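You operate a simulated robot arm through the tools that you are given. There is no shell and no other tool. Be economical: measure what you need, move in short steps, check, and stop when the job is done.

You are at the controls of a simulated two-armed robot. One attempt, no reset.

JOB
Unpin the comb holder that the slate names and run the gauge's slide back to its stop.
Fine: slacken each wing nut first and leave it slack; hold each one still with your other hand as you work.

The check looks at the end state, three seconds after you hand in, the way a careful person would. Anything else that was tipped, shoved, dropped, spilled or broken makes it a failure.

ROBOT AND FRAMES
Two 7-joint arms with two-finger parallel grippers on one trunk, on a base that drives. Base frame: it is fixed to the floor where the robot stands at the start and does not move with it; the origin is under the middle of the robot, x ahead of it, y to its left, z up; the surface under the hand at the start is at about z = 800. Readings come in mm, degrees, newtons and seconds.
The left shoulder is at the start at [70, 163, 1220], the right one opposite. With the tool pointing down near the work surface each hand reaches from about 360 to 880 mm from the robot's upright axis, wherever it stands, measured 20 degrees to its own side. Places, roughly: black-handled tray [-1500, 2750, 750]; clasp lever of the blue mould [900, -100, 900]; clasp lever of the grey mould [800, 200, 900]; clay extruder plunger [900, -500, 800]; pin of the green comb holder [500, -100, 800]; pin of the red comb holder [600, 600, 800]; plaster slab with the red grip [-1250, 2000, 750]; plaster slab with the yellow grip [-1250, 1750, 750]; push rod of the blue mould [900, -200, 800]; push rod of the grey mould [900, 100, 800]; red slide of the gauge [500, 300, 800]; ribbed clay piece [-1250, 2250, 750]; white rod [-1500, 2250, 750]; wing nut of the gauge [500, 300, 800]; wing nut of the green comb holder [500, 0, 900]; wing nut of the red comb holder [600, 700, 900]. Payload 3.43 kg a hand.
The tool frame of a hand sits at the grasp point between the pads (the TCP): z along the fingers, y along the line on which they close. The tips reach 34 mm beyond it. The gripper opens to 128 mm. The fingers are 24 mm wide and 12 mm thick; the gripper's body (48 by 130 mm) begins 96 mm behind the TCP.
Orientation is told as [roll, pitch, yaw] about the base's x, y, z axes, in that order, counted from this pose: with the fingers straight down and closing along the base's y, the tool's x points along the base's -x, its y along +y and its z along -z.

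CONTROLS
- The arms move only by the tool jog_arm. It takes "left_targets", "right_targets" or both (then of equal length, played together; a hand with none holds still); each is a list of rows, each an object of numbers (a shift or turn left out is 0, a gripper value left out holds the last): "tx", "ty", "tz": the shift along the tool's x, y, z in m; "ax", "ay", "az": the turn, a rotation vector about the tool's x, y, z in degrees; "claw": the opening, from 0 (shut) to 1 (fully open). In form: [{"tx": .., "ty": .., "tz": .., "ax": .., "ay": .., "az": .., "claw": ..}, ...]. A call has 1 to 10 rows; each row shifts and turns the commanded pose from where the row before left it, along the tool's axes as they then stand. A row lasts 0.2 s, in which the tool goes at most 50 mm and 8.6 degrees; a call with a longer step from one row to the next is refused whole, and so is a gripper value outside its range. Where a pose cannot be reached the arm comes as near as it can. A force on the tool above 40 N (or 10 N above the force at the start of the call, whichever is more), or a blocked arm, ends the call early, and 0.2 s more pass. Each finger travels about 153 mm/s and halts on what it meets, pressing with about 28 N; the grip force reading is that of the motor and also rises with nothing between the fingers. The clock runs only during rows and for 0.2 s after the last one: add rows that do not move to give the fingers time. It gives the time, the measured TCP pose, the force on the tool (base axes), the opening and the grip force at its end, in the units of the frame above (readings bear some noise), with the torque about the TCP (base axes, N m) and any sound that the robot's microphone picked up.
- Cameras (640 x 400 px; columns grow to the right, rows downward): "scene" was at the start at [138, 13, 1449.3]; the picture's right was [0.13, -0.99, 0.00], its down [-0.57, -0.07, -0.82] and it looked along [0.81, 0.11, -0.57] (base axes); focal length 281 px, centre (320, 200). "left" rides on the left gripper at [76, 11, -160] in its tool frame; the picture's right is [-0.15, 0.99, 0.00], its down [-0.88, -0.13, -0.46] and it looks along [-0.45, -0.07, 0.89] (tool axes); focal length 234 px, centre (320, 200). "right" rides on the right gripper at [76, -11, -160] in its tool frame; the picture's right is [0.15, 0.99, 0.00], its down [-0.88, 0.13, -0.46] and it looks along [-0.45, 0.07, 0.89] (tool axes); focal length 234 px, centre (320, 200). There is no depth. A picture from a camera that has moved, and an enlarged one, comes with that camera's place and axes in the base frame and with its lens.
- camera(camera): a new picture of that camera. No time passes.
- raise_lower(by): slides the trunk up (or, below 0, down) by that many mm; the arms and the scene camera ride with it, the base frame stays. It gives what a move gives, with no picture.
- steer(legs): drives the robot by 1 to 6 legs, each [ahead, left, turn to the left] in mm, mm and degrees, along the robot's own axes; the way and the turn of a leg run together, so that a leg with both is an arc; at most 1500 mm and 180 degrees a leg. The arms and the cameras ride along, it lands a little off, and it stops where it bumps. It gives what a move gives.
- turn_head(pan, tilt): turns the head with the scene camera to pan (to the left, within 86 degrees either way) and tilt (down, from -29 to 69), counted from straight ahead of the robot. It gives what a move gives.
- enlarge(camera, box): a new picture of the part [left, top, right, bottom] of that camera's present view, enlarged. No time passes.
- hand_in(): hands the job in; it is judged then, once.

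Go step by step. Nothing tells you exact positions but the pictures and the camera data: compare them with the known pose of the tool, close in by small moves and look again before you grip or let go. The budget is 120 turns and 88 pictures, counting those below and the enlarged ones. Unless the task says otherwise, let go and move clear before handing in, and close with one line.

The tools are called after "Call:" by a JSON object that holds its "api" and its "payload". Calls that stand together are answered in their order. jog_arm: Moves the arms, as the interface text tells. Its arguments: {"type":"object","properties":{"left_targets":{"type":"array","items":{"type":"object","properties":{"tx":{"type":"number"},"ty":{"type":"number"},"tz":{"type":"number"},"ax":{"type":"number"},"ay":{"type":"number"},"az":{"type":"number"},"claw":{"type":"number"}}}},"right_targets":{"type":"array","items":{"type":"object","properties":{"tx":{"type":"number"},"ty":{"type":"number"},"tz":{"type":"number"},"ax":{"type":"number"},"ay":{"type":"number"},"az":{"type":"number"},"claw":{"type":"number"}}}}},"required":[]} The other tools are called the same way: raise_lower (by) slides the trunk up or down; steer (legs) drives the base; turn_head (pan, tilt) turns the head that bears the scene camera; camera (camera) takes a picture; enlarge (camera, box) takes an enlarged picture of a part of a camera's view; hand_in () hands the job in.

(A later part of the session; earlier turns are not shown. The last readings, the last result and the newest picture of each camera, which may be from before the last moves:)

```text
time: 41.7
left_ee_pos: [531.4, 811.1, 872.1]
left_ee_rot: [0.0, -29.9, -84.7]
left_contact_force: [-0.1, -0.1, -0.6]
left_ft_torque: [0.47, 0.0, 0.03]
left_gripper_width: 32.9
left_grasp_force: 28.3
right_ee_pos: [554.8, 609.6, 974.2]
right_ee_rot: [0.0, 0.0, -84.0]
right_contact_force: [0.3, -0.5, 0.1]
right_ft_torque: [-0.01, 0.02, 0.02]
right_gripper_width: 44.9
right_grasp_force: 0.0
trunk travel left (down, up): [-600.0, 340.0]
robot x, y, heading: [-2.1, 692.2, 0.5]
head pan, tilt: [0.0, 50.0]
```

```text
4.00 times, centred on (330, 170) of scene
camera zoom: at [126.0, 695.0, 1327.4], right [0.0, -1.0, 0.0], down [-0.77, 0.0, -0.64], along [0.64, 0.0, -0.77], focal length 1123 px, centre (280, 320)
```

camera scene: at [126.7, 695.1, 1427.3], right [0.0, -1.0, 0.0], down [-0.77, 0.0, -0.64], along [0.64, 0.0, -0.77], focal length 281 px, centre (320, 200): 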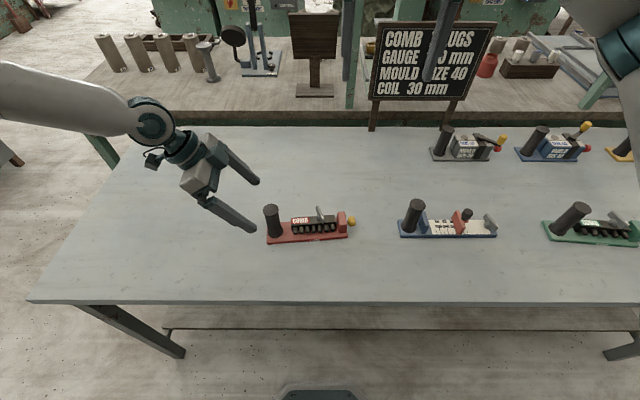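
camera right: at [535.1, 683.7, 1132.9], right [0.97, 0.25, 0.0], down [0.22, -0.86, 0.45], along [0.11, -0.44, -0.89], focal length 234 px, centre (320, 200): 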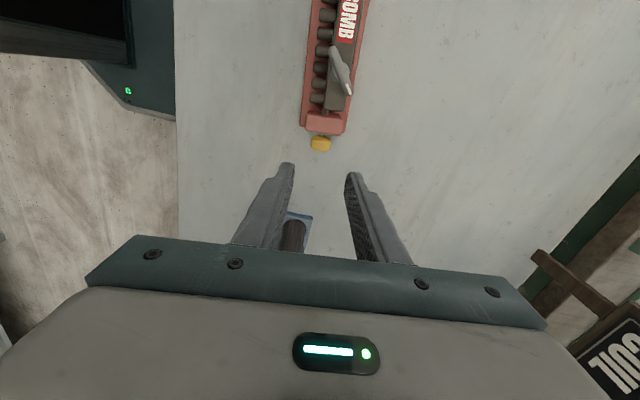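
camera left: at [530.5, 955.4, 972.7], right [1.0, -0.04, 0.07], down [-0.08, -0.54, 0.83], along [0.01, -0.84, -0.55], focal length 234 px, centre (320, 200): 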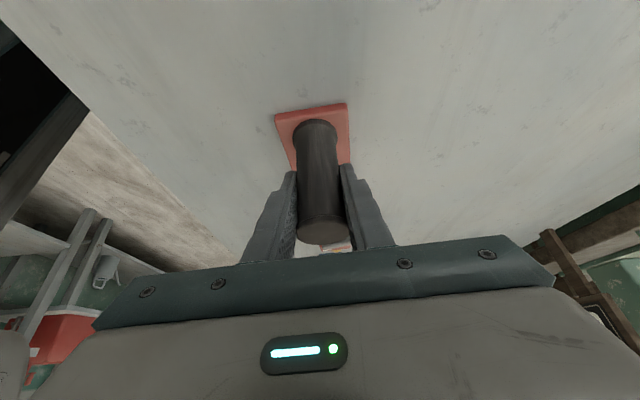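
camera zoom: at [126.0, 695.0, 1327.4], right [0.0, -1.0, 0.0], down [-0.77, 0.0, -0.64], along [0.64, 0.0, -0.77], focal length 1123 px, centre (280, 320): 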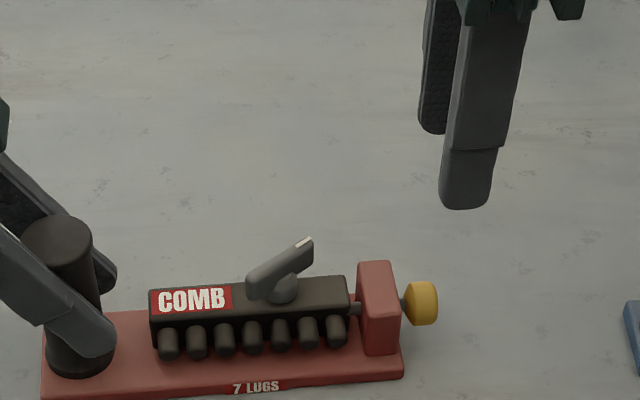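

Knob confirmed at (552, 613, 828). Shift by 3 mm and descend.

Call:
{"api": "jog_arm", "payload": {"right_targets": [{"tx": 0.0025, "ty": -0.0022, "tz": 0.025}, {"tz": 0.025}, {"tz": 0.025}, {"tz": 0.025}, {"tz": 0.015}, {}]}}

Call:
{"api": "enlarge", "payload": {"camera": "right", "box": [220, 60, 420, 185]}}

Call:
{"api": "enlarge", "payload": {"camera": "scene", "box": [250, 120, 410, 220]}}

```text
time: 43.1
left_ee_pos: [532.9, 811.4, 872.2]
left_ee_rot: [0.1, -30.0, -84.7]
left_contact_force: [-0.3, 0.8, 0.5]
left_ft_torque: [0.45, -0.03, 0.04]
left_gripper_width: 33.1
left_grasp_force: 28.6
right_ee_pos: [548.8, 613.4, 860.0]
right_ee_rot: [-0.1, 0.0, -84.1]
right_contact_force: [0.4, -0.8, -0.8]
right_ft_torque: [0.0, 0.0, 0.04]
right_gripper_width: 44.6
right_grasp_force: 0.1
trunk travel left (down, up): [-600.0, 340.0]
robot x, y, heading: [-3.0, 694.9, 0.4]
head pan, tilt: [0.0, 50.0]
```

```text
3.20 times, centred on (320, 122) of right
camera zoom: at [530.6, 687.7, 1019.5], right [0.97, 0.25, 0.0], down [0.22, -0.86, 0.46], along [0.11, -0.44, -0.89], focal length 749 px, centre (320, 448)
```

zoom: 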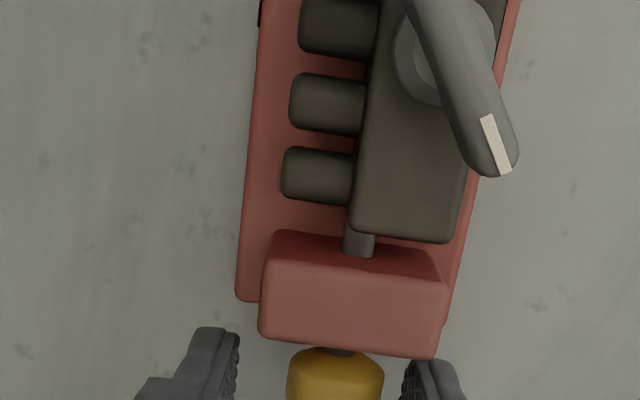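

```text
4.00 times, centred on (330, 170) of scene
camera zoom: at [126.0, 695.3, 1327.3], right [0.0, -1.0, 0.0], down [-0.77, 0.0, -0.64], along [0.64, 0.0, -0.77], focal length 1123 px, centre (280, 320)
```

zoom: 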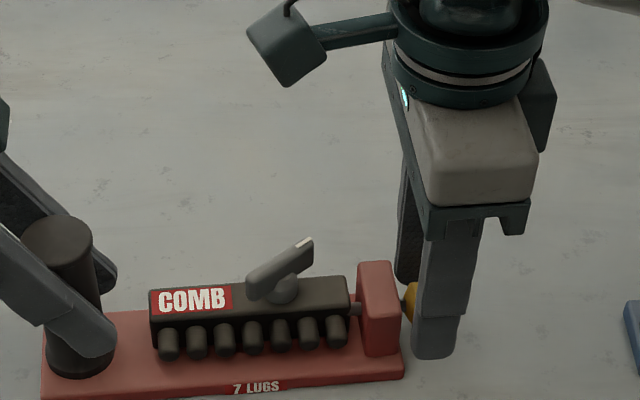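

Knob lies between the fingers, about 4 mm toward +x. Correct, lower 14 mm, and close.

Call:
{"api": "jog_arm", "payload": {"right_targets": [{"ty": 0.0038, "tz": 0.007}, {"tz": 0.007}, {"claw": 0.25}, {"claw": 0.18}, {"claw": 0.0}, {"claw": 0.0}, {"claw": 0.0}]}}

Call:
{"api": "enlarge", "payload": {"camera": "right", "box": [220, 80, 420, 205]}}

```text
time: 44.7
left_ee_pos: [531.0, 810.3, 872.1]
left_ee_rot: [0.0, -30.0, -84.8]
left_contact_force: [-2.2, 1.3, -0.3]
left_ft_torque: [-0.03, -0.06, -0.05]
left_gripper_width: 33.1
left_grasp_force: 28.1
right_ee_pos: [552.2, 612.6, 847.7]
right_ee_rot: [0.0, 0.0, -84.0]
right_contact_force: [1.1, 0.5, -0.2]
right_ft_torque: [-0.01, -0.05, -0.01]
right_gripper_width: 24.9
right_grasp_force: 28.1
trunk travel left (down, up): [-600.0, 340.0]
robot x, y, heading: [-3.9, 692.0, 0.3]
head pan, tilt: [0.0, 50.0]
```

```text
3.20 times, centred on (320, 142) of right
camera zoom: at [534.3, 687.1, 1006.3], right [0.97, 0.25, 0.0], down [0.22, -0.86, 0.46], along [0.11, -0.44, -0.89], focal length 749 px, centre (320, 384)
```

zoom: 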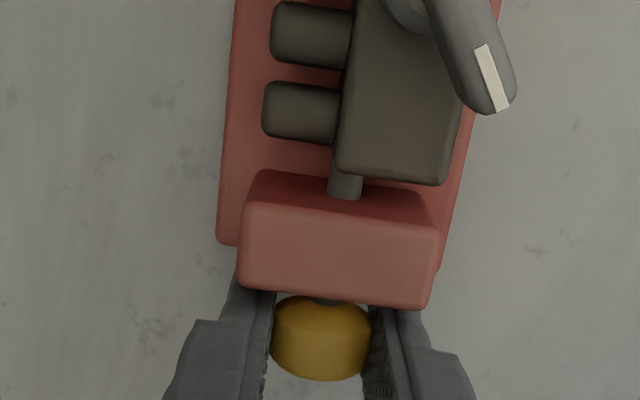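

Knob gripped (25 mm). Pull straight out along the pin axis, 25 mm first.

Call:
{"api": "jog_arm", "payload": {"right_targets": [{"tx": -0.005}, {"tx": -0.005}, {"tx": -0.005}, {"tx": -0.005}, {"tx": -0.005}, {}]}}

Call:
{"api": "enlarge", "payload": {"camera": "right", "box": [220, 80, 420, 205]}}

Call:
{"api": "enlarge", "payload": {"camera": "scene", "box": [250, 120, 410, 220]}}

```text
time: 46.1
left_ee_pos: [531.4, 809.3, 872.3]
left_ee_rot: [0.1, -30.3, -84.8]
left_contact_force: [2.8, -18.9, -0.7]
left_ft_torque: [-0.07, -0.01, 0.1]
left_gripper_width: 33.1
left_grasp_force: 28.4
right_ee_pos: [555.0, 588.8, 846.1]
right_ee_rot: [0.0, 0.2, -83.9]
right_contact_force: [-4.2, 20.7, 5.4]
right_ft_torque: [0.36, 0.05, 0.03]
right_gripper_width: 24.7
right_grasp_force: 28.1
trunk travel left (down, up): [-600.0, 340.0]
robot x, y, heading: [-0.2, 693.2, 0.1]
head pan, tilt: [0.0, 50.0]
```

```text
3.20 times, centred on (320, 142) of right
camera zoom: at [537.7, 662.8, 1006.1], right [0.97, 0.25, 0.0], down [0.22, -0.86, 0.45], along [0.11, -0.44, -0.89], focal length 749 px, centre (320, 384)
```

zoom: 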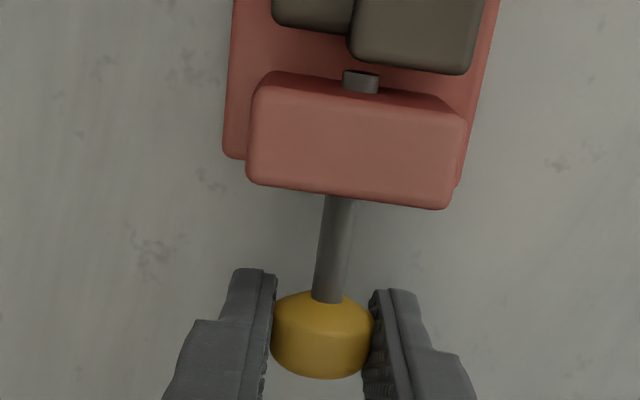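

```text
4.00 times, centred on (330, 170) of scene
camera zoom: at [125.9, 695.6, 1327.3], right [0.01, -1.0, 0.0], down [-0.77, 0.0, -0.64], along [0.64, 0.0, -0.77], focal length 1123 px, centre (280, 320)
```

zoom: 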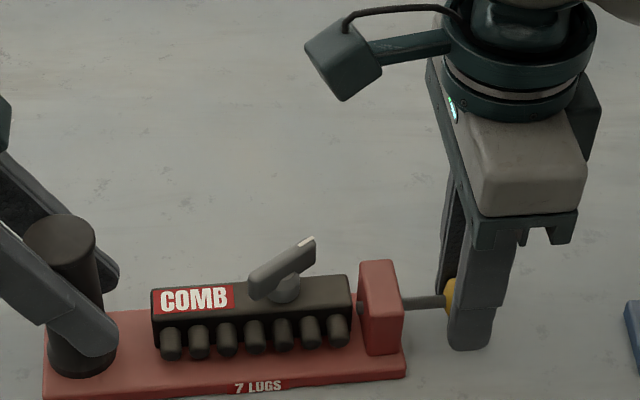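

The pin is clear of the comb but still in its block, with 20 N of pull: possibly its stop. A careful 3 mm more to tell.

Call:
{"api": "jog_arm", "payload": {"right_targets": [{"tx": -0.0015}, {"tx": -0.0015}, {}]}}

```text
time: 46.9
left_ee_pos: [532.4, 810.1, 872.3]
left_ee_rot: [-0.1, -30.0, -84.7]
left_contact_force: [3.5, -19.5, 0.4]
left_ft_torque: [-0.33, -0.1, 0.18]
left_gripper_width: 33.4
left_grasp_force: 28.0
right_ee_pos: [556.6, 583.3, 845.0]
right_ee_rot: [0.0, 0.2, -84.0]
right_contact_force: [-3.7, 19.7, 0.6]
right_ft_torque: [0.1, 0.01, 0.03]
right_gripper_width: 24.8
right_grasp_force: 28.5
trunk travel left (down, up): [-600.0, 340.0]
robot x, y, heading: [-1.8, 692.8, 0.3]
head pan, tilt: [0.0, 50.0]
```

Call:
{"api": "enlarge", "payload": {"camera": "right", "box": [220, 80, 420, 205]}}

Call:
{"api": "enlarge", "payload": {"camera": "scene", "box": [250, 120, 410, 220]}}

```text
3.20 times, centred on (320, 142) of right
camera zoom: at [538.5, 658.4, 1005.1], right [0.97, 0.25, 0.0], down [0.22, -0.86, 0.45], along [0.11, -0.44, -0.89], focal length 749 px, centre (320, 384)
```

zoom: 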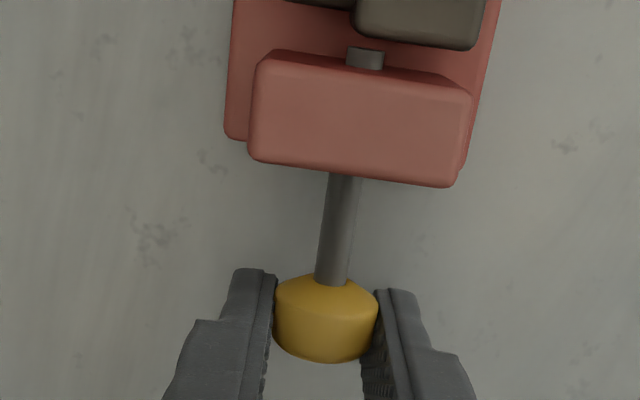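

```text
4.00 times, centred on (330, 170) of scene
camera zoom: at [126.4, 695.2, 1327.3], right [0.0, -1.0, 0.0], down [-0.77, 0.0, -0.64], along [0.64, 0.0, -0.77], focal length 1123 px, centre (280, 320)
```

zoom: 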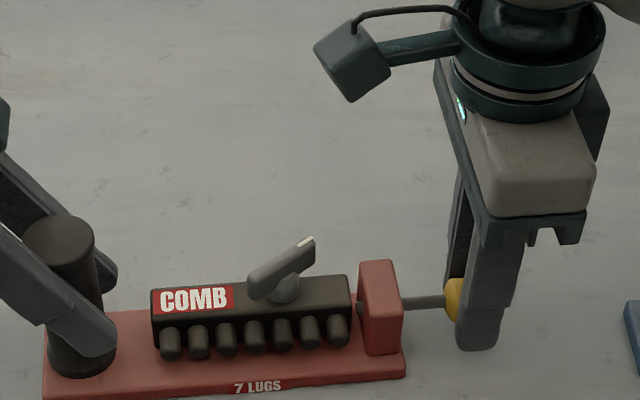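

The pin stays put and the fingers slid on the knob, so it is at its out-stop and clear of the comb. Release the knob and lift straight up.

Call:
{"api": "jog_arm", "payload": {"right_targets": [{"claw": 0.25}, {"claw": 0.4}, {}, {"tz": -0.03}, {"tz": -0.03}, {"tz": -0.03}, {"tz": -0.04}, {"tz": -0.04}, {}]}}

Call:
{"api": "jog_arm", "payload": {"left_targets": [{"claw": 0.35}, {"claw": 0.6}, {"claw": 1.0}, {}, {"tz": -0.02}, {"tz": -0.03}, {"tz": -0.03}, {"tz": -0.03}]}}

Call:
{"api": "enlarge", "payload": {"camera": "scene", "box": [230, 120, 390, 220]}}

```text
time: 48.9
left_ee_pos: [531.3, 809.6, 872.9]
left_ee_rot: [0.0, -30.0, -84.7]
left_contact_force: [-0.5, 1.0, 2.9]
left_ft_torque: [0.31, -0.13, 0.08]
left_gripper_width: 32.9
left_grasp_force: 28.1
right_ee_pos: [555.1, 581.9, 1015.0]
right_ee_rot: [0.0, 0.1, -83.9]
right_contact_force: [0.3, -0.5, 0.6]
right_ft_torque: [-0.03, 0.02, -0.02]
right_gripper_width: 51.1
right_grasp_force: 0.0
trunk travel left (down, up): [-600.0, 340.0]
robot x, y, heading: [-3.4, 695.8, 0.3]
head pan, tilt: [0.0, 50.0]
```

```text
time: 50.7
left_ee_pos: [528.2, 865.7, 968.1]
left_ee_rot: [0.1, -30.0, -84.9]
left_contact_force: [-1.0, -0.2, 0.3]
left_ft_torque: [0.01, -0.03, 0.0]
left_gripper_width: 127.8
left_grasp_force: 0.0
right_ee_pos: [554.0, 581.7, 1013.7]
right_ee_rot: [0.0, 0.0, -84.0]
right_contact_force: [0.2, -0.5, 0.5]
right_ft_torque: [0.03, -0.02, 0.05]
right_gripper_width: 51.2
right_grasp_force: 0.0
trunk travel left (down, up): [-600.0, 340.0]
robot x, y, heading: [0.9, 694.7, 0.4]
head pan, tilt: [0.0, 50.0]
```

```text
4.00 times, centred on (310, 170) of scene
camera zoom: at [125.1, 695.6, 1327.4], right [0.0, -1.0, 0.0], down [-0.77, 0.0, -0.64], along [0.64, 0.0, -0.77], focal length 1123 px, centre (360, 320)
```

zoom: 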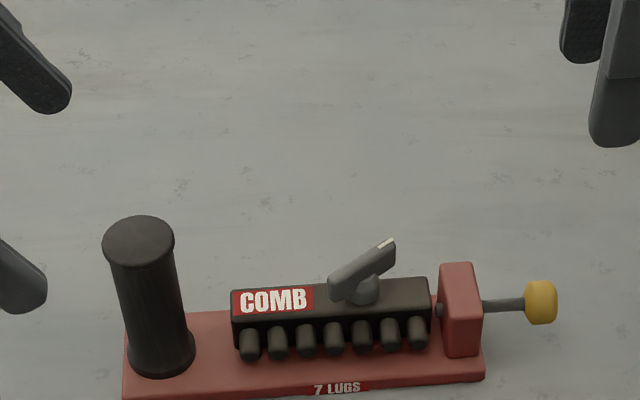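

Red holder is done: nut slack, pin drawn. Lift the left hand and drive right about 345 mm to the gauge.

Call:
{"api": "jog_arm", "payload": {"left_targets": [{"tz": -0.04}, {"tz": -0.04}], "right_targets": [{"tz": -0.02}, {"tz": -0.02}]}}

Call:
{"api": "steer", "payload": {"legs": [[0, -345, 0]]}}

Call:
{"api": "camera", "payload": {"camera": "scene"}}

Call:
{"api": "camera", "payload": {"camera": "right"}}

```text
time: 51.3
left_ee_pos: [522.3, 907.5, 1038.5]
left_ee_rot: [0.0, -30.1, -84.9]
left_contact_force: [-0.3, -0.2, -0.5]
left_ft_torque: [0.01, -0.03, 0.04]
left_gripper_width: 128.0
left_grasp_force: 0.1
right_ee_pos: [554.9, 583.1, 1055.4]
right_ee_rot: [0.0, 0.0, -84.1]
right_contact_force: [0.3, 0.4, -0.7]
right_ft_torque: [-0.01, -0.01, 0.02]
right_gripper_width: 51.1
right_grasp_force: 0.0
trunk travel left (down, up): [-600.0, 340.0]
robot x, y, heading: [0.3, 697.5, 0.3]
head pan, tilt: [0.0, 50.0]
```

```text
time: 53.5
left_ee_pos: [525.5, 562.1, 1038.9]
left_ee_rot: [0.0, -30.0, -84.8]
left_contact_force: [-0.5, -0.4, 0.1]
left_ft_torque: [-0.01, -0.01, 0.01]
left_gripper_width: 128.0
left_grasp_force: 0.1
right_ee_pos: [556.5, 236.3, 1055.3]
right_ee_rot: [-0.1, 0.0, -84.0]
right_contact_force: [-0.5, -0.7, -0.4]
right_ft_torque: [0.02, 0.0, 0.02]
right_gripper_width: 51.5
right_grasp_force: 0.0
trunk travel left (down, up): [-600.0, 340.0]
robot x, y, heading: [1.6, 348.1, 0.2]
head pan, tilt: [0.0, 50.0]
```

```text
46 pictures are left
camera scene: at [127.4, 349.7, 1327.4], right [0.0, -1.0, 0.0], down [-0.77, 0.0, -0.64], along [0.64, 0.0, -0.77], focal length 281 px, centre (320, 200)
```

scene: 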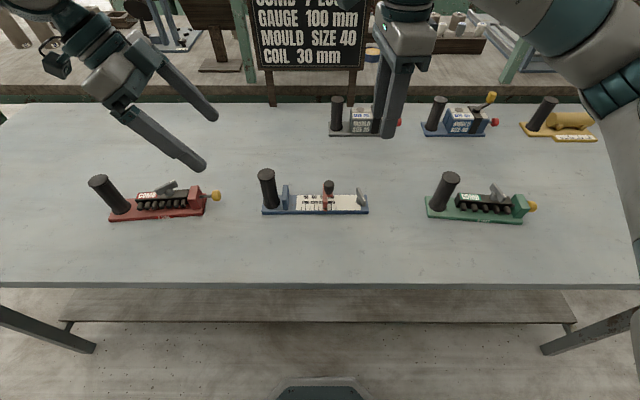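

```text
45 pictures are left
camera right: at [537.9, 312.1, 1214.3], right [0.97, 0.25, 0.0], down [0.22, -0.86, 0.46], along [0.11, -0.44, -0.89], focal length 234 px, centre (320, 200)
```

right: 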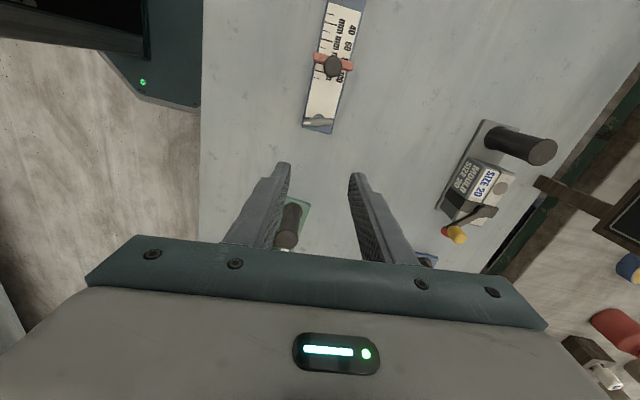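

Enlarge the gauge from the scene and the left and right hand cameras for measurements.

Call:
{"api": "enlarge", "payload": {"camera": "scene", "box": [250, 150, 378, 230]}}

Call:
{"api": "enlarge", "payload": {"camera": "right", "box": [225, 0, 449, 140]}}

Call:
{"api": "camera", "payload": {"camera": "left"}}

```text
5.00 times, centred on (314, 190) of scene
camera zoom: at [127.4, 349.7, 1327.4], right [0.0, -1.0, 0.0], down [-0.77, 0.0, -0.64], along [0.64, 0.0, -0.77], focal length 1403 px, centre (350, 250)
```

zoom: 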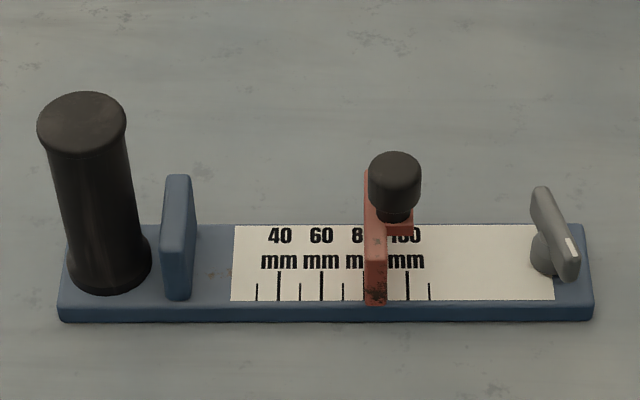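

```text
2.86 times, centred on (337, 70) of right
camera zoom: at [537.9, 312.1, 1214.3], right [0.97, 0.25, 0.0], down [0.22, -0.86, 0.46], along [0.11, -0.44, -0.89], focal length 669 px, centre (271, 571)
```

zoom: 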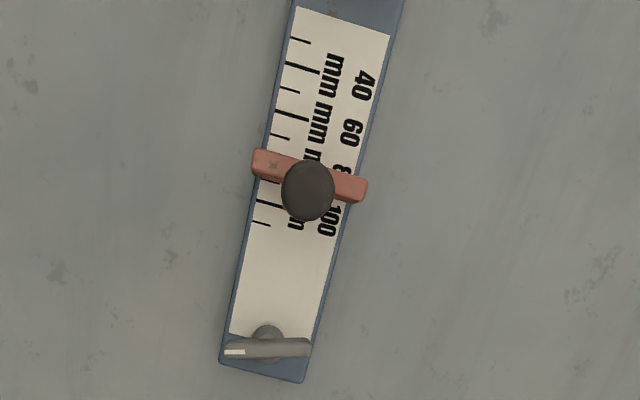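

```text
42 pictures are left
camera left: at [524.6, 706.6, 1138.3], right [1.0, -0.04, 0.07], down [-0.08, -0.54, 0.83], along [0.01, -0.84, -0.55], focal length 234 px, centre (320, 200)
```

left: 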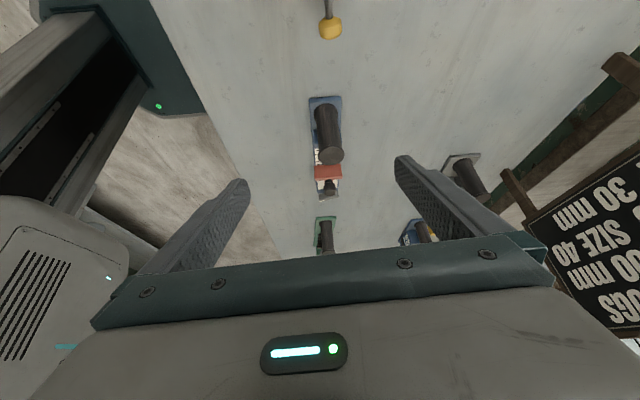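

Gauge: post (543, 462), stop plate near y≈430, slide knob (549, 330, 865), nut wing (549, 255, 832) at yaw 17°. Bring the left hand to the post, gripping high so the tips clear the stop plate.

Call:
{"api": "jog_arm", "payload": {"left_targets": [{"tx": -0.0133, "ty": 0.0093}, {"tz": 0.033}, {"tz": 0.033}, {"tz": 0.034}, {}]}}

Call:
{"api": "camera", "payload": {"camera": "left"}}

```text
time: 54.7
left_ee_pos: [541.5, 502.0, 957.6]
left_ee_rot: [0.0, -29.9, -84.8]
left_contact_force: [-0.5, 0.2, 0.5]
left_ft_torque: [-0.02, -0.02, 0.03]
left_gripper_width: 128.1
left_grasp_force: 0.1
right_ee_pos: [555.5, 238.5, 1055.4]
right_ee_rot: [0.1, -0.1, -84.0]
right_contact_force: [0.1, -0.2, 0.6]
right_ft_torque: [0.0, 0.0, 0.01]
right_gripper_width: 51.1
right_grasp_force: 0.1
trunk travel left (down, up): [-600.0, 340.0]
robot x, y, heading: [-0.7, 349.4, 0.4]
head pan, tilt: [0.0, 50.0]
```

```text
41 pictures are left
camera left: at [540.1, 647.1, 1057.5], right [1.0, -0.04, 0.07], down [-0.08, -0.54, 0.84], along [0.01, -0.84, -0.54], focal length 234 px, centre (320, 200)
```

left: 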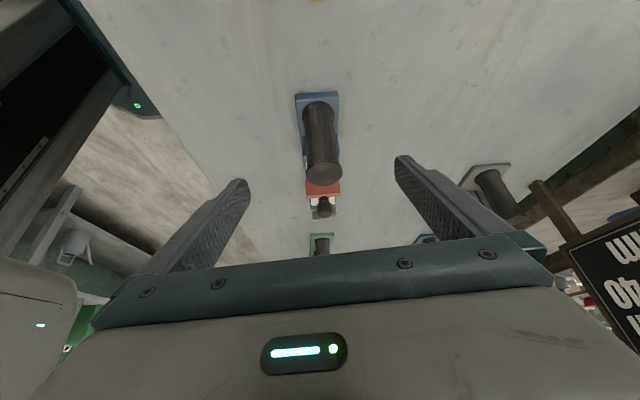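

Call:
{"api": "jog_arm", "payload": {"left_targets": [{"tz": 0.025}, {"tz": 0.025}, {"tz": 0.026}, {}]}}

Call:
{"api": "enlarge", "payload": {"camera": "scene", "box": [220, 120, 348, 220]}}

Call:
{"api": "camera", "payload": {"camera": "left"}}

```text
time: 55.7
left_ee_pos: [542.7, 464.5, 890.2]
left_ee_rot: [0.0, -30.0, -84.7]
left_contact_force: [0.3, 0.2, 0.1]
left_ft_torque: [0.01, 0.04, -0.02]
left_gripper_width: 128.2
left_grasp_force: 0.1
right_ee_pos: [555.3, 237.4, 1054.8]
right_ee_rot: [0.0, 0.0, -83.9]
right_contact_force: [0.2, 1.2, 0.3]
right_ft_torque: [0.0, -0.02, -0.01]
right_gripper_width: 51.0
right_grasp_force: 0.1
trunk travel left (down, up): [-600.0, 340.0]
robot x, y, heading: [1.0, 345.8, 0.2]
head pan, tilt: [0.0, 50.0]
```

```text
4.00 times, centred on (284, 170) of scene
camera zoom: at [126.9, 350.2, 1327.4], right [0.0, -1.0, 0.0], down [-0.77, 0.0, -0.64], along [0.64, 0.0, -0.77], focal length 1123 px, centre (464, 320)
```

zoom: 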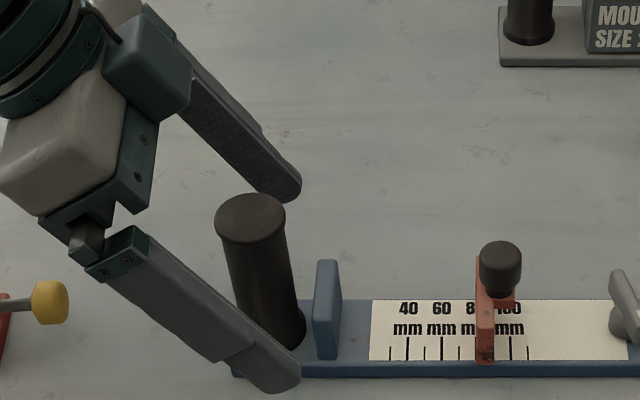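

```text
39 pictures are left
camera left: at [540.6, 608.5, 991.2], right [1.0, -0.04, 0.07], down [-0.08, -0.54, 0.84], along [0.01, -0.84, -0.55], focal length 234 px, centre (320, 200)
```

left: 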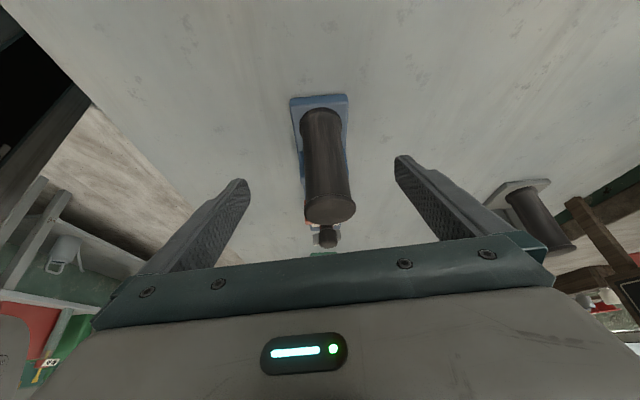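

Post looks ~4 mm toward +x of the jaw centre; shift and close gently.

Call:
{"api": "jog_arm", "payload": {"left_targets": [{"ty": 0.004}, {"claw": 0.6}, {"claw": 0.4}, {"claw": 0.33}, {"claw": 0.25}, {"claw": 0.0}, {"claw": 0.0}, {"claw": 0.0}]}}

Call:
{"api": "enlarge", "payload": {"camera": "scene", "box": [230, 130, 390, 230]}}

```text
time: 57.5
left_ee_pos: [546.4, 464.2, 890.8]
left_ee_rot: [-0.1, -30.0, -84.9]
left_contact_force: [1.5, 0.2, 1.1]
left_ft_torque: [-0.01, -0.03, -0.03]
left_gripper_width: 33.3
left_grasp_force: 28.2
right_ee_pos: [556.2, 238.2, 1054.0]
right_ee_rot: [0.0, 0.0, -84.0]
right_contact_force: [0.1, -0.1, 0.0]
right_ft_torque: [0.02, 0.02, -0.01]
right_gripper_width: 51.3
right_grasp_force: 0.1
trunk travel left (down, up): [-600.0, 340.0]
robot x, y, heading: [0.5, 349.5, 0.0]
head pan, tilt: [0.0, 50.0]
```

```text
4.00 times, centred on (310, 180) of scene
camera zoom: at [127.5, 349.9, 1327.4], right [0.0, -1.0, 0.0], down [-0.77, 0.0, -0.64], along [0.64, 0.0, -0.77], focal length 1123 px, centre (360, 280)
```

zoom: 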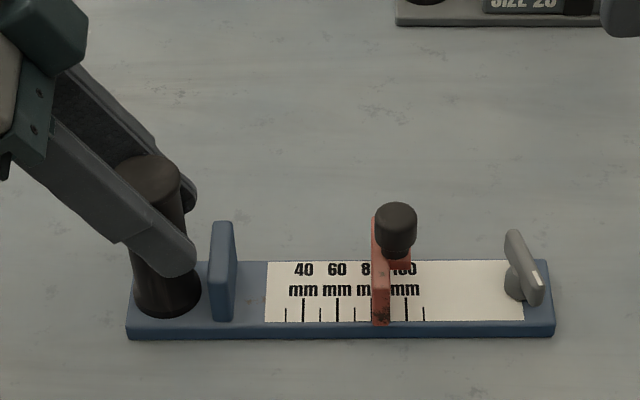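

Post held, tips clear of the stop plate. Rotate the right wrist back to yaw 17° and centre it over the gauge nut.

Call:
{"api": "jog_arm", "payload": {"right_targets": [{"az": -8.4}, {"az": -8.4}, {"az": -8.4}, {"az": -8.4}, {"az": -8.4}, {"az": -8.4}, {"az": -8.4}, {"az": -8.4}, {"az": -8.4}, {"az": -8.4}]}}

Call:
{"api": "jog_arm", "payload": {"right_targets": [{"az": -8.5}, {"az": -8.5}, {"tx": 0.002, "ty": 0.018, "tz": 0.03}, {"tz": 0.03}, {"tz": 0.03}, {}]}}

Call:
{"api": "enlarge", "payload": {"camera": "right", "box": [220, 80, 420, 205]}}

```text
time: 59.7
left_ee_pos: [546.0, 463.8, 890.3]
left_ee_rot: [0.0, -29.9, -84.8]
left_contact_force: [-0.6, 1.4, 1.3]
left_ft_torque: [0.01, -0.03, -0.2]
left_gripper_width: 33.5
left_grasp_force: 28.0
right_ee_pos: [556.1, 238.4, 1054.4]
right_ee_rot: [0.0, 0.0, 0.1]
right_contact_force: [0.3, -0.3, 0.7]
right_ft_torque: [-0.01, 0.0, 0.02]
right_gripper_width: 51.0
right_grasp_force: 0.0
trunk travel left (down, up): [-600.0, 340.0]
robot x, y, heading: [0.7, 349.3, 0.0]
head pan, tilt: [0.0, 50.0]
```

```text
time: 61.1
left_ee_pos: [546.8, 463.9, 890.2]
left_ee_rot: [0.0, -30.0, -84.8]
left_contact_force: [-1.0, -0.1, 0.1]
left_ft_torque: [-0.02, 0.07, -0.15]
left_gripper_width: 33.4
left_grasp_force: 28.2
right_ee_pos: [549.5, 253.2, 963.6]
right_ee_rot: [-0.1, 0.0, 17.1]
right_contact_force: [0.2, -0.5, 0.9]
right_ft_torque: [0.03, 0.01, -0.02]
right_gripper_width: 51.0
right_grasp_force: 0.1
trunk travel left (down, up): [-600.0, 340.0]
robot x, y, heading: [-0.5, 344.7, 0.2]
head pan, tilt: [0.0, 50.0]
```

```text
3.20 times, centred on (320, 142) of right
camera zoom: at [480.3, 220.7, 1122.7], right [-0.43, 0.9, 0.0], down [0.8, 0.38, 0.46], along [0.41, 0.2, -0.89], focal length 749 px, centre (320, 384)
```

zoom: 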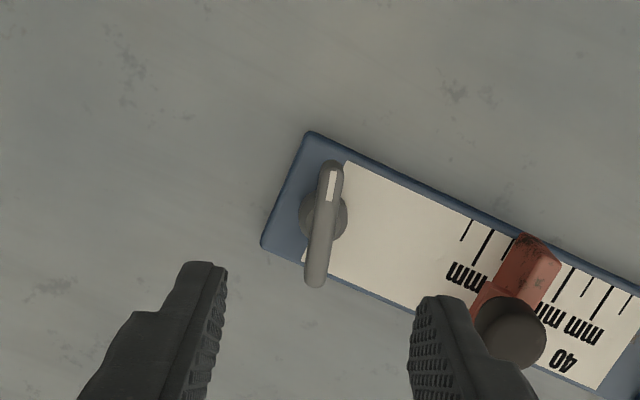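

Aligned; shift 3 mm in jaw direction and descend to just above gripping height.

Call:
{"api": "jog_arm", "payload": {"right_targets": [{"ty": 0.0033, "tz": 0.025, "claw": 0.33}, {"tz": 0.025}, {"tz": 0.025}, {"tz": 0.025}, {}]}}

Call:
{"api": "enlarge", "payload": {"camera": "right", "box": [220, 80, 420, 205]}}

Call:
{"api": "enlarge", "payload": {"camera": "scene", "box": [280, 150, 408, 230]}}

```text
time: 62.3
left_ee_pos: [545.8, 463.2, 891.0]
left_ee_rot: [0.1, -29.9, -84.8]
left_contact_force: [-0.6, -0.3, -0.4]
left_ft_torque: [0.11, 0.0, -0.17]
left_gripper_width: 33.1
left_grasp_force: 27.9
right_ee_pos: [549.6, 257.1, 863.5]
right_ee_rot: [0.0, 0.0, 17.0]
right_contact_force: [-0.4, 0.1, 0.3]
right_ft_torque: [-0.04, 0.04, 0.0]
right_gripper_width: 42.5
right_grasp_force: 0.1
trunk travel left (down, up): [-600.0, 340.0]
robot x, y, heading: [0.9, 348.4, 0.1]
head pan, tilt: [0.0, 50.0]
```

```text
3.20 times, centred on (320, 142) of right
camera zoom: at [481.1, 224.5, 1022.4], right [-0.43, 0.9, 0.0], down [0.8, 0.38, 0.46], along [0.41, 0.2, -0.89], focal length 749 px, centre (320, 384)
```

zoom: 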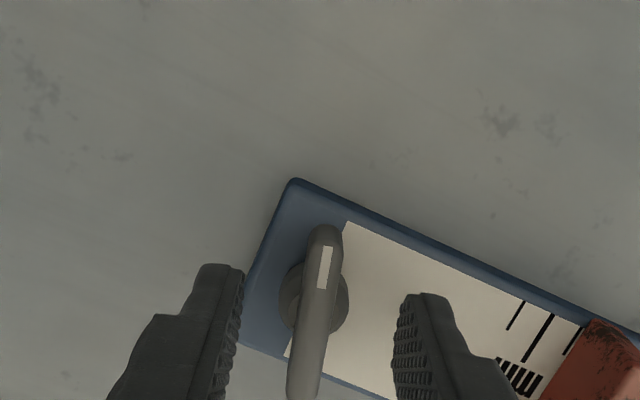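

```text
5.00 times, centred on (344, 190) of scene
camera zoom: at [127.3, 349.8, 1327.4], right [0.0, -1.0, 0.0], down [-0.77, 0.0, -0.64], along [0.64, 0.0, -0.77], focal length 1403 px, centre (200, 250)
```

zoom: 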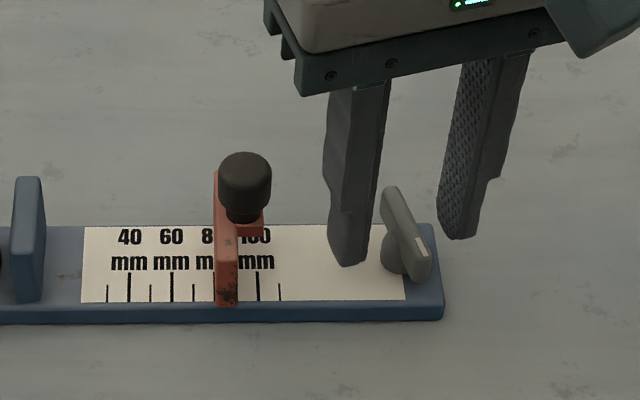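

Centered on the hub. Down 6 mm, grip and turn counter-clockwise.

Call:
{"api": "jog_arm", "payload": {"right_targets": [{"tz": 0.006}, {"claw": 0.2}, {"claw": 0.1}, {"claw": 0.0}, {"claw": 0.0}, {"claw": 0.0}]}}

Call:
{"api": "jog_arm", "payload": {"right_targets": [{"az": -5.5}, {"az": -5.5}, {"az": -5.5}, {"az": -5.5}, {"az": -5.5}, {"az": -5.5}, {"az": -5.5}, {"az": -5.5}, {"az": -5.5}, {"az": -5.5}]}}

Call:
{"api": "enlarge", "payload": {"camera": "scene", "box": [280, 150, 408, 230]}}

```text
time: 63.7
left_ee_pos: [546.7, 466.0, 890.9]
left_ee_rot: [0.0, -30.0, -84.7]
left_contact_force: [-2.1, 18.1, 5.8]
left_ft_torque: [-0.31, 0.07, -0.33]
left_gripper_width: 33.6
left_grasp_force: 27.4
right_ee_pos: [549.5, 257.5, 857.3]
right_ee_rot: [0.0, 0.1, 16.9]
right_contact_force: [4.2, -20.1, 0.8]
right_ft_torque: [-0.37, -0.26, -0.03]
right_gripper_width: 8.2
right_grasp_force: 28.5
trunk travel left (down, up): [-600.0, 340.0]
robot x, y, heading: [-0.4, 349.4, 0.4]
head pan, tilt: [0.0, 50.0]
```

```text
time: 65.9
left_ee_pos: [546.4, 464.3, 891.7]
left_ee_rot: [0.0, -29.9, -84.8]
left_contact_force: [-1.5, 16.9, 4.6]
left_ft_torque: [-0.35, 0.08, -0.23]
left_gripper_width: 33.7
left_grasp_force: 28.3
right_ee_pos: [548.7, 257.1, 858.8]
right_ee_rot: [0.0, -0.1, 72.0]
right_contact_force: [1.3, -16.8, -4.5]
right_ft_torque: [-0.53, -0.01, -0.01]
right_gripper_width: 8.3
right_grasp_force: 27.7
trunk travel left (down, up): [-600.0, 340.0]
robot x, y, heading: [3.2, 348.5, 0.1]
head pan, tilt: [0.0, 50.0]
```

```text
5.00 times, centred on (344, 190) of scene
camera zoom: at [127.8, 349.8, 1327.3], right [0.0, -1.0, 0.0], down [-0.77, 0.0, -0.64], along [0.64, 0.0, -0.77], focal length 1403 px, centre (200, 250)
```

zoom: 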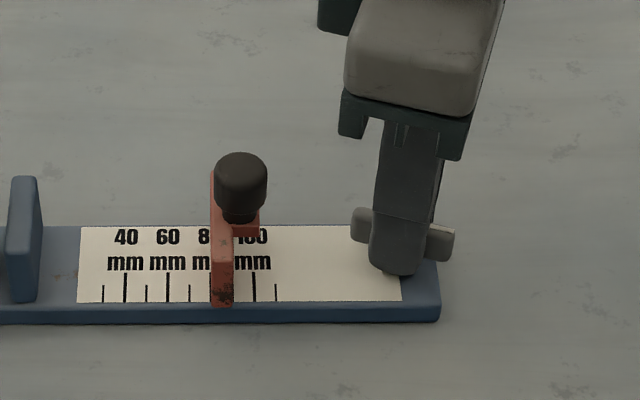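

Turned 55°. A small side load built up; release, lift, and swing to the opposite grip at yaw −108.

Call:
{"api": "jog_arm", "payload": {"right_targets": [{"claw": 0.33}, {"claw": 0.33}, {"tz": -0.03}, {"tz": -0.03}, {"az": 8.5}, {"az": 8.5}, {"az": 8.5}, {"az": 8.5}, {"az": 8.5}, {"az": 8.5}]}}

Call:
{"api": "jog_arm", "payload": {"right_targets": [{"az": 8.5}, {"az": 8.5}, {"az": 8.5}, {"az": 8.5}, {"az": 8.5}, {"az": 8.5}, {"az": 8.5}, {"az": 8.5}, {"az": 8.5}, {"az": 8.5}]}}

Call:
{"api": "jog_arm", "payload": {"right_targets": [{"az": 8.0}, {"az": 8.0}, {"az": 8.0}, {"az": 8.0}, {"az": 8.0}, {"az": 4.0}, {}]}}

Call:
{"api": "enlarge", "payload": {"camera": "right", "box": [220, 80, 420, 205]}}

```text
time: 68.1
left_ee_pos: [546.3, 463.7, 891.6]
left_ee_rot: [0.0, -30.1, -84.8]
left_contact_force: [0.4, 0.4, -0.3]
left_ft_torque: [0.34, -0.01, -0.03]
left_gripper_width: 33.5
left_grasp_force: 28.1
right_ee_pos: [548.6, 258.2, 918.6]
right_ee_rot: [0.1, 0.0, 20.8]
right_contact_force: [0.0, -0.5, -0.1]
right_ft_torque: [-0.01, -0.02, 0.02]
right_gripper_width: 42.3
right_grasp_force: 0.1
trunk travel left (down, up): [-600.0, 340.0]
robot x, y, heading: [-2.4, 352.8, 0.2]
head pan, tilt: [0.0, 50.0]
```

```text
time: 70.3
left_ee_pos: [547.0, 463.6, 889.4]
left_ee_rot: [0.0, -30.0, -84.9]
left_contact_force: [0.1, -0.2, 0.4]
left_ft_torque: [0.3, 0.0, 0.03]
left_gripper_width: 33.4
left_grasp_force: 27.8
right_ee_pos: [548.2, 258.0, 919.0]
right_ee_rot: [0.0, 0.0, -64.2]
right_contact_force: [-0.3, -0.3, -0.1]
right_ft_torque: [-0.01, -0.01, -0.01]
right_gripper_width: 42.2
right_grasp_force: 0.1
trunk travel left (down, up): [-600.0, 340.0]
robot x, y, heading: [0.8, 348.3, 0.3]
head pan, tilt: [0.0, 50.0]
```

```text
time: 71.9
left_ee_pos: [546.9, 463.8, 892.3]
left_ee_rot: [0.1, -30.0, -84.8]
left_contact_force: [-1.0, 0.7, 0.3]
left_ft_torque: [0.35, 0.0, -0.03]
left_gripper_width: 33.3
left_grasp_force: 27.9
right_ee_pos: [549.7, 256.8, 918.0]
right_ee_rot: [0.0, 0.0, -108.0]
right_contact_force: [-0.1, 0.4, 0.1]
right_ft_torque: [-0.02, 0.03, 0.05]
right_gripper_width: 42.2
right_grasp_force: 0.0
trunk travel left (down, up): [-600.0, 340.0]
robot x, y, heading: [-0.6, 347.6, 0.2]
head pan, tilt: [0.0, 50.0]
```

```text
3.20 times, centred on (320, 142) of right
camera zoom: at [562.5, 332.9, 1078.2], right [0.99, -0.17, 0.0], down [-0.15, -0.88, 0.46], along [-0.08, -0.45, -0.89], focal length 749 px, centre (320, 384)
```

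zoom: 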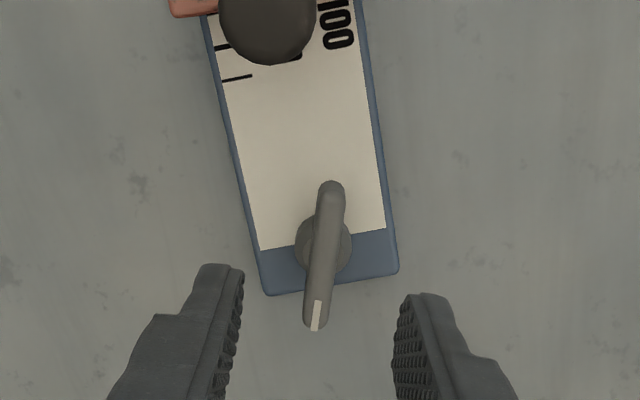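

Aligned again. Descend, grip, and turn until the stop.

Call:
{"api": "jog_arm", "payload": {"right_targets": [{"tz": 0.03}, {"tz": 0.03}, {"claw": 0.2}, {"claw": 0.1}, {"claw": 0.0}, {"claw": 0.0}, {"claw": 0.0}]}}

Call:
{"api": "jog_arm", "payload": {"right_targets": [{"az": -6}, {"az": -6}, {"az": -6}, {"az": -6}, {"az": -6}, {"az": -6}, {"az": -6}, {"az": -6}, {"az": -6}]}}

Call:
{"api": "enlarge", "payload": {"camera": "scene", "box": [280, 150, 408, 230]}}

```text
time: 73.5
left_ee_pos: [546.7, 464.2, 890.8]
left_ee_rot: [0.0, -29.9, -84.7]
left_contact_force: [-2.0, 0.5, 0.3]
left_ft_torque: [-0.06, 0.09, -0.31]
left_gripper_width: 33.1
left_grasp_force: 27.4
right_ee_pos: [548.9, 254.4, 856.9]
right_ee_rot: [0.0, 0.1, -108.0]
right_contact_force: [1.7, -0.8, 0.8]
right_ft_torque: [-0.06, -0.04, 0.01]
right_gripper_width: 8.4
right_grasp_force: 27.6
trunk travel left (down, up): [-600.0, 340.0]
robot x, y, heading: [-0.6, 348.2, 0.2]
head pan, tilt: [0.0, 50.0]
```

```text
time: 75.5
left_ee_pos: [546.7, 464.7, 890.9]
left_ee_rot: [0.0, -30.0, -84.6]
left_contact_force: [-2.8, 23.9, 4.0]
left_ft_torque: [-0.1, 0.11, -0.28]
left_gripper_width: 33.6
left_grasp_force: 28.2
right_ee_pos: [549.2, 256.9, 857.4]
right_ee_rot: [0.0, -0.1, -54.1]
right_contact_force: [3.3, -23.9, -3.8]
right_ft_torque: [-0.51, -0.04, -0.31]
right_gripper_width: 8.4
right_grasp_force: 28.3
trunk travel left (down, up): [-600.0, 340.0]
robot x, y, heading: [3.2, 348.9, 0.3]
head pan, tilt: [0.0, 50.0]
```

```text
5.00 times, centred on (344, 190) of scene
camera zoom: at [127.8, 349.9, 1327.3], right [0.0, -1.0, 0.0], down [-0.77, 0.0, -0.64], along [0.64, 0.0, -0.77], focal length 1403 px, centre (200, 250)
```

zoom: 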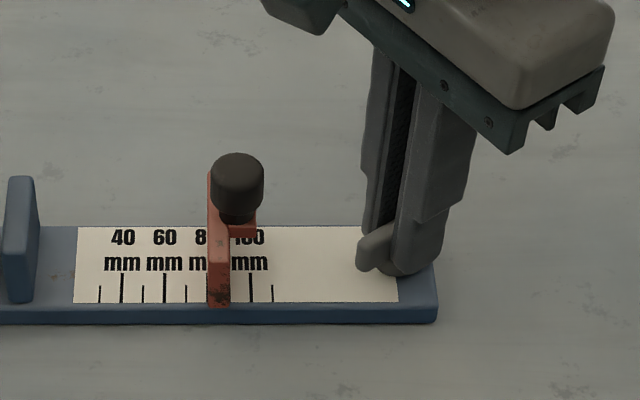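

About 109° turned with torque beginning to rise. One last small turn to confirm the stop, then release and lift.

Call:
{"api": "jog_arm", "payload": {"right_targets": [{"tx": -0.001, "az": -4}, {"az": -4}]}}

Call:
{"api": "jog_arm", "payload": {"right_targets": [{"az": 3}, {"claw": 0.33}, {"claw": 0.33}, {"tz": -0.03}, {"tz": -0.03}, {"tz": -0.03}, {}]}}

Call:
{"api": "enlarge", "payload": {"camera": "scene", "box": [280, 150, 408, 230]}}

```text
time: 76.1
left_ee_pos: [545.7, 462.6, 890.9]
left_ee_rot: [0.1, -30.1, -84.9]
left_contact_force: [-4.8, 16.9, 2.5]
left_ft_torque: [-0.13, -0.05, -0.2]
left_gripper_width: 33.1
left_grasp_force: 28.0
right_ee_pos: [549.6, 257.5, 859.0]
right_ee_rot: [0.0, 0.0, -45.9]
right_contact_force: [4.3, -16.0, -2.9]
right_ft_torque: [-0.45, 0.17, -0.71]
right_gripper_width: 11.4
right_grasp_force: 28.4
trunk travel left (down, up): [-600.0, 340.0]
robot x, y, heading: [-0.9, 344.7, 0.1]
head pan, tilt: [0.0, 50.0]
```

```text
time: 77.7
left_ee_pos: [547.1, 462.6, 891.1]
left_ee_rot: [0.0, -30.0, -84.8]
left_contact_force: [-0.2, 0.3, 0.0]
left_ft_torque: [0.33, 0.03, 0.02]
left_gripper_width: 33.2
left_grasp_force: 27.7
right_ee_pos: [548.3, 258.3, 950.3]
right_ee_rot: [0.0, 0.1, -49.0]
right_contact_force: [-0.1, -0.1, 0.3]
right_ft_torque: [0.0, -0.01, 0.03]
right_gripper_width: 42.1
right_grasp_force: 0.0
trunk travel left (down, up): [-600.0, 340.0]
robot x, y, heading: [-1.0, 348.3, 0.5]
head pan, tilt: [0.0, 50.0]
```

```text
5.00 times, centred on (344, 190) of scene
camera zoom: at [128.2, 349.7, 1327.3], right [0.0, -1.0, 0.0], down [-0.77, 0.0, -0.64], along [0.64, 0.0, -0.77], focal length 1403 px, centre (200, 250)
```

zoom: 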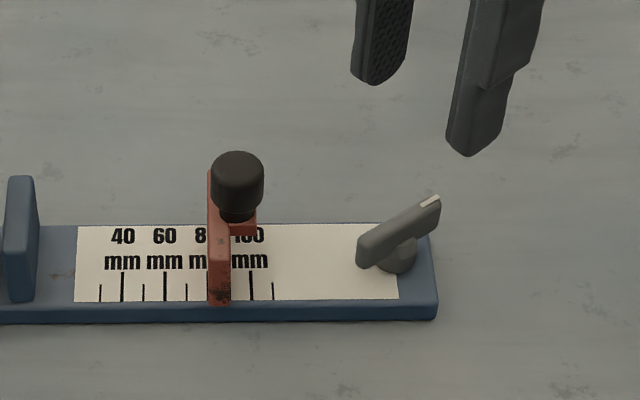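

The gauge nut is at its loose stop. Now put the right hand over the slide's knob with jaws closing along x.

Call:
{"api": "jog_arm", "payload": {"right_targets": [{"az": 7.8}, {"az": 7.8}, {"az": 7.8}, {"az": 7.8}, {"az": 7.8}, {"tx": 0.025, "ty": 0.001}, {"tx": 0.025, "ty": 0.001}, {"tx": 0.025, "ty": 0.001}, {}]}}

Call:
{"api": "enlarge", "payload": {"camera": "right", "box": [220, 80, 420, 205]}}

Call:
{"api": "enlarge", "payload": {"camera": "scene", "box": [230, 130, 390, 230]}}

```text
time: 79.7
left_ee_pos: [547.0, 463.5, 891.4]
left_ee_rot: [0.0, -30.0, -84.8]
left_contact_force: [0.2, 0.1, 0.3]
left_ft_torque: [0.37, 0.01, 0.0]
left_gripper_width: 33.4
left_grasp_force: 28.0
right_ee_pos: [546.2, 329.5, 950.9]
right_ee_rot: [0.0, 0.1, -88.0]
right_contact_force: [0.1, 0.4, -0.6]
right_ft_torque: [0.05, -0.02, 0.0]
right_gripper_width: 42.2
right_grasp_force: 0.0
trunk travel left (down, up): [-600.0, 340.0]
robot x, y, heading: [-2.1, 348.1, -0.0]
head pan, tilt: [0.0, 50.0]
```

```text
3.20 times, centred on (320, 142) of right
camera zoom: at [533.2, 405.9, 1110.0], right [0.98, 0.18, 0.0], down [0.16, -0.88, 0.45], along [0.08, -0.45, -0.89], focal length 749 px, centre (320, 384)
```

zoom: 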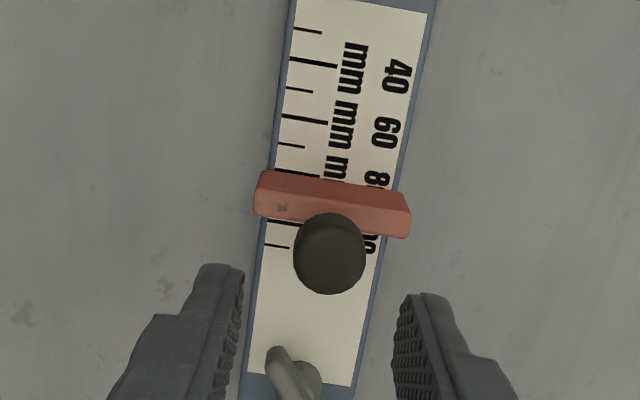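

```text
4.00 times, centred on (310, 180) of scene
camera zoom: at [127.8, 349.2, 1327.3], right [0.0, -1.0, 0.0], down [-0.77, 0.0, -0.64], along [0.64, 0.0, -0.77], focal length 1123 px, centre (360, 280)
```

zoom: 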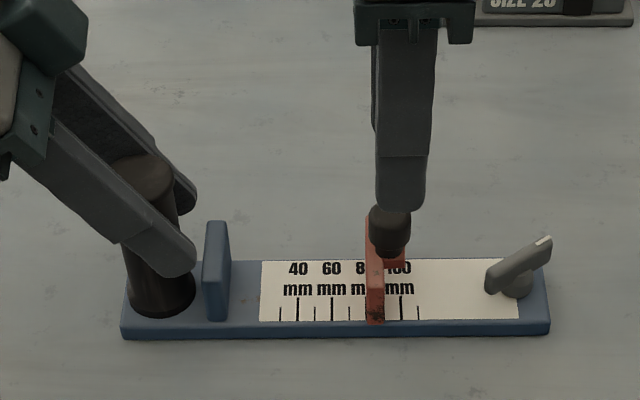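

Knob at (549, 333). Centre on it, descend so the tips stay above the red wall, and close.

Call:
{"api": "jog_arm", "payload": {"right_targets": [{"tx": 0.002, "ty": 0.003, "tz": 0.02}, {"tz": 0.02}, {"tz": 0.018}, {}, {"claw": 0.25}, {"claw": 0.18}, {"claw": 0.0}, {"claw": 0.0}, {"claw": 0.0}]}}

Call:
{"api": "enlarge", "payload": {"camera": "right", "box": [220, 80, 420, 205]}}

Call:
{"api": "enlarge", "payload": {"camera": "scene", "box": [230, 130, 390, 230]}}

```text
time: 81.7
left_ee_pos: [546.6, 463.6, 891.0]
left_ee_rot: [0.0, -30.0, -84.7]
left_contact_force: [1.1, 0.0, -0.1]
left_ft_torque: [0.13, 0.02, 0.0]
left_gripper_width: 33.2
left_grasp_force: 28.3
right_ee_pos: [550.1, 334.8, 890.1]
right_ee_rot: [0.0, 0.0, -87.9]
right_contact_force: [-0.7, -0.9, -0.1]
right_ft_torque: [-0.02, 0.02, 0.05]
right_gripper_width: 23.4
right_grasp_force: 28.5
trunk travel left (down, up): [-600.0, 340.0]
robot x, y, heading: [-1.9, 351.8, 0.4]
head pan, tilt: [0.0, 50.0]
```

```text
3.20 times, centred on (320, 142) of right
camera zoom: at [536.9, 411.0, 1050.1], right [0.98, 0.18, 0.0], down [0.16, -0.88, 0.46], along [0.08, -0.45, -0.89], focal length 749 px, centre (320, 384)
```

zoom: 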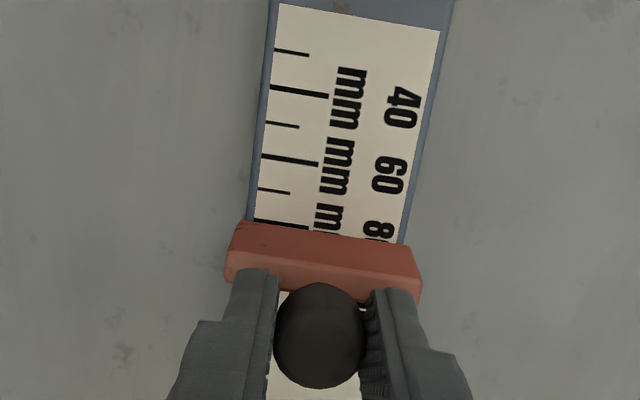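

```text
4.00 times, centred on (310, 180) of scene
camera zoom: at [127.8, 349.9, 1327.3], right [0.0, -1.0, 0.0], down [-0.77, 0.0, -0.64], along [0.64, 0.0, -0.77], focal length 1123 px, centre (360, 280)
```

zoom: 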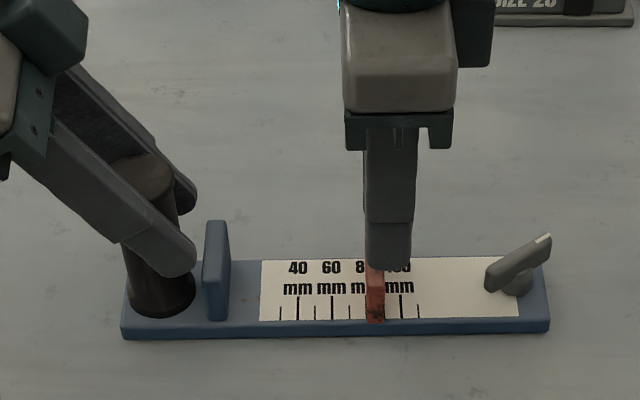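

Knob gripped. Slide toward the stop plate: 60 mm first.

Call:
{"api": "jog_arm", "payload": {"right_targets": [{"tx": 0.006}, {"tx": 0.006}, {"tx": 0.006}, {"tx": 0.006}, {"tx": 0.006}, {"tx": 0.006}, {"tx": 0.006}, {"tx": 0.006}, {"tx": 0.006}, {"tx": 0.006}]}}

Call:
{"api": "enlarge", "payload": {"camera": "scene", "box": [230, 130, 390, 230]}}

```text
time: 83.9
left_ee_pos: [545.4, 465.6, 889.6]
left_ee_rot: [0.0, -29.8, -84.7]
left_contact_force: [-4.4, 22.8, 5.6]
left_ft_torque: [0.11, -0.24, -0.13]
left_gripper_width: 32.5
left_grasp_force: 28.4
right_ee_pos: [552.9, 391.2, 890.0]
right_ee_rot: [0.2, -0.2, -88.3]
right_contact_force: [7.3, -23.9, 0.4]
right_ft_torque: [-0.56, -0.06, -0.02]
right_gripper_width: 23.7
right_grasp_force: 27.4
trunk travel left (down, up): [-600.0, 340.0]
robot x, y, heading: [-1.0, 343.0, 0.4]
head pan, tilt: [0.0, 50.0]
```

```text
4.00 times, centred on (310, 180) of scene
camera zoom: at [127.3, 349.7, 1327.5], right [0.0, -1.0, 0.0], down [-0.77, 0.0, -0.64], along [0.64, 0.0, -0.77], focal length 1123 px, centre (360, 280)
```

zoom: 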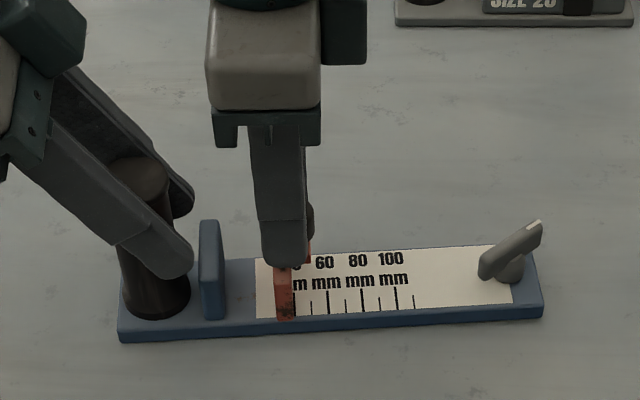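

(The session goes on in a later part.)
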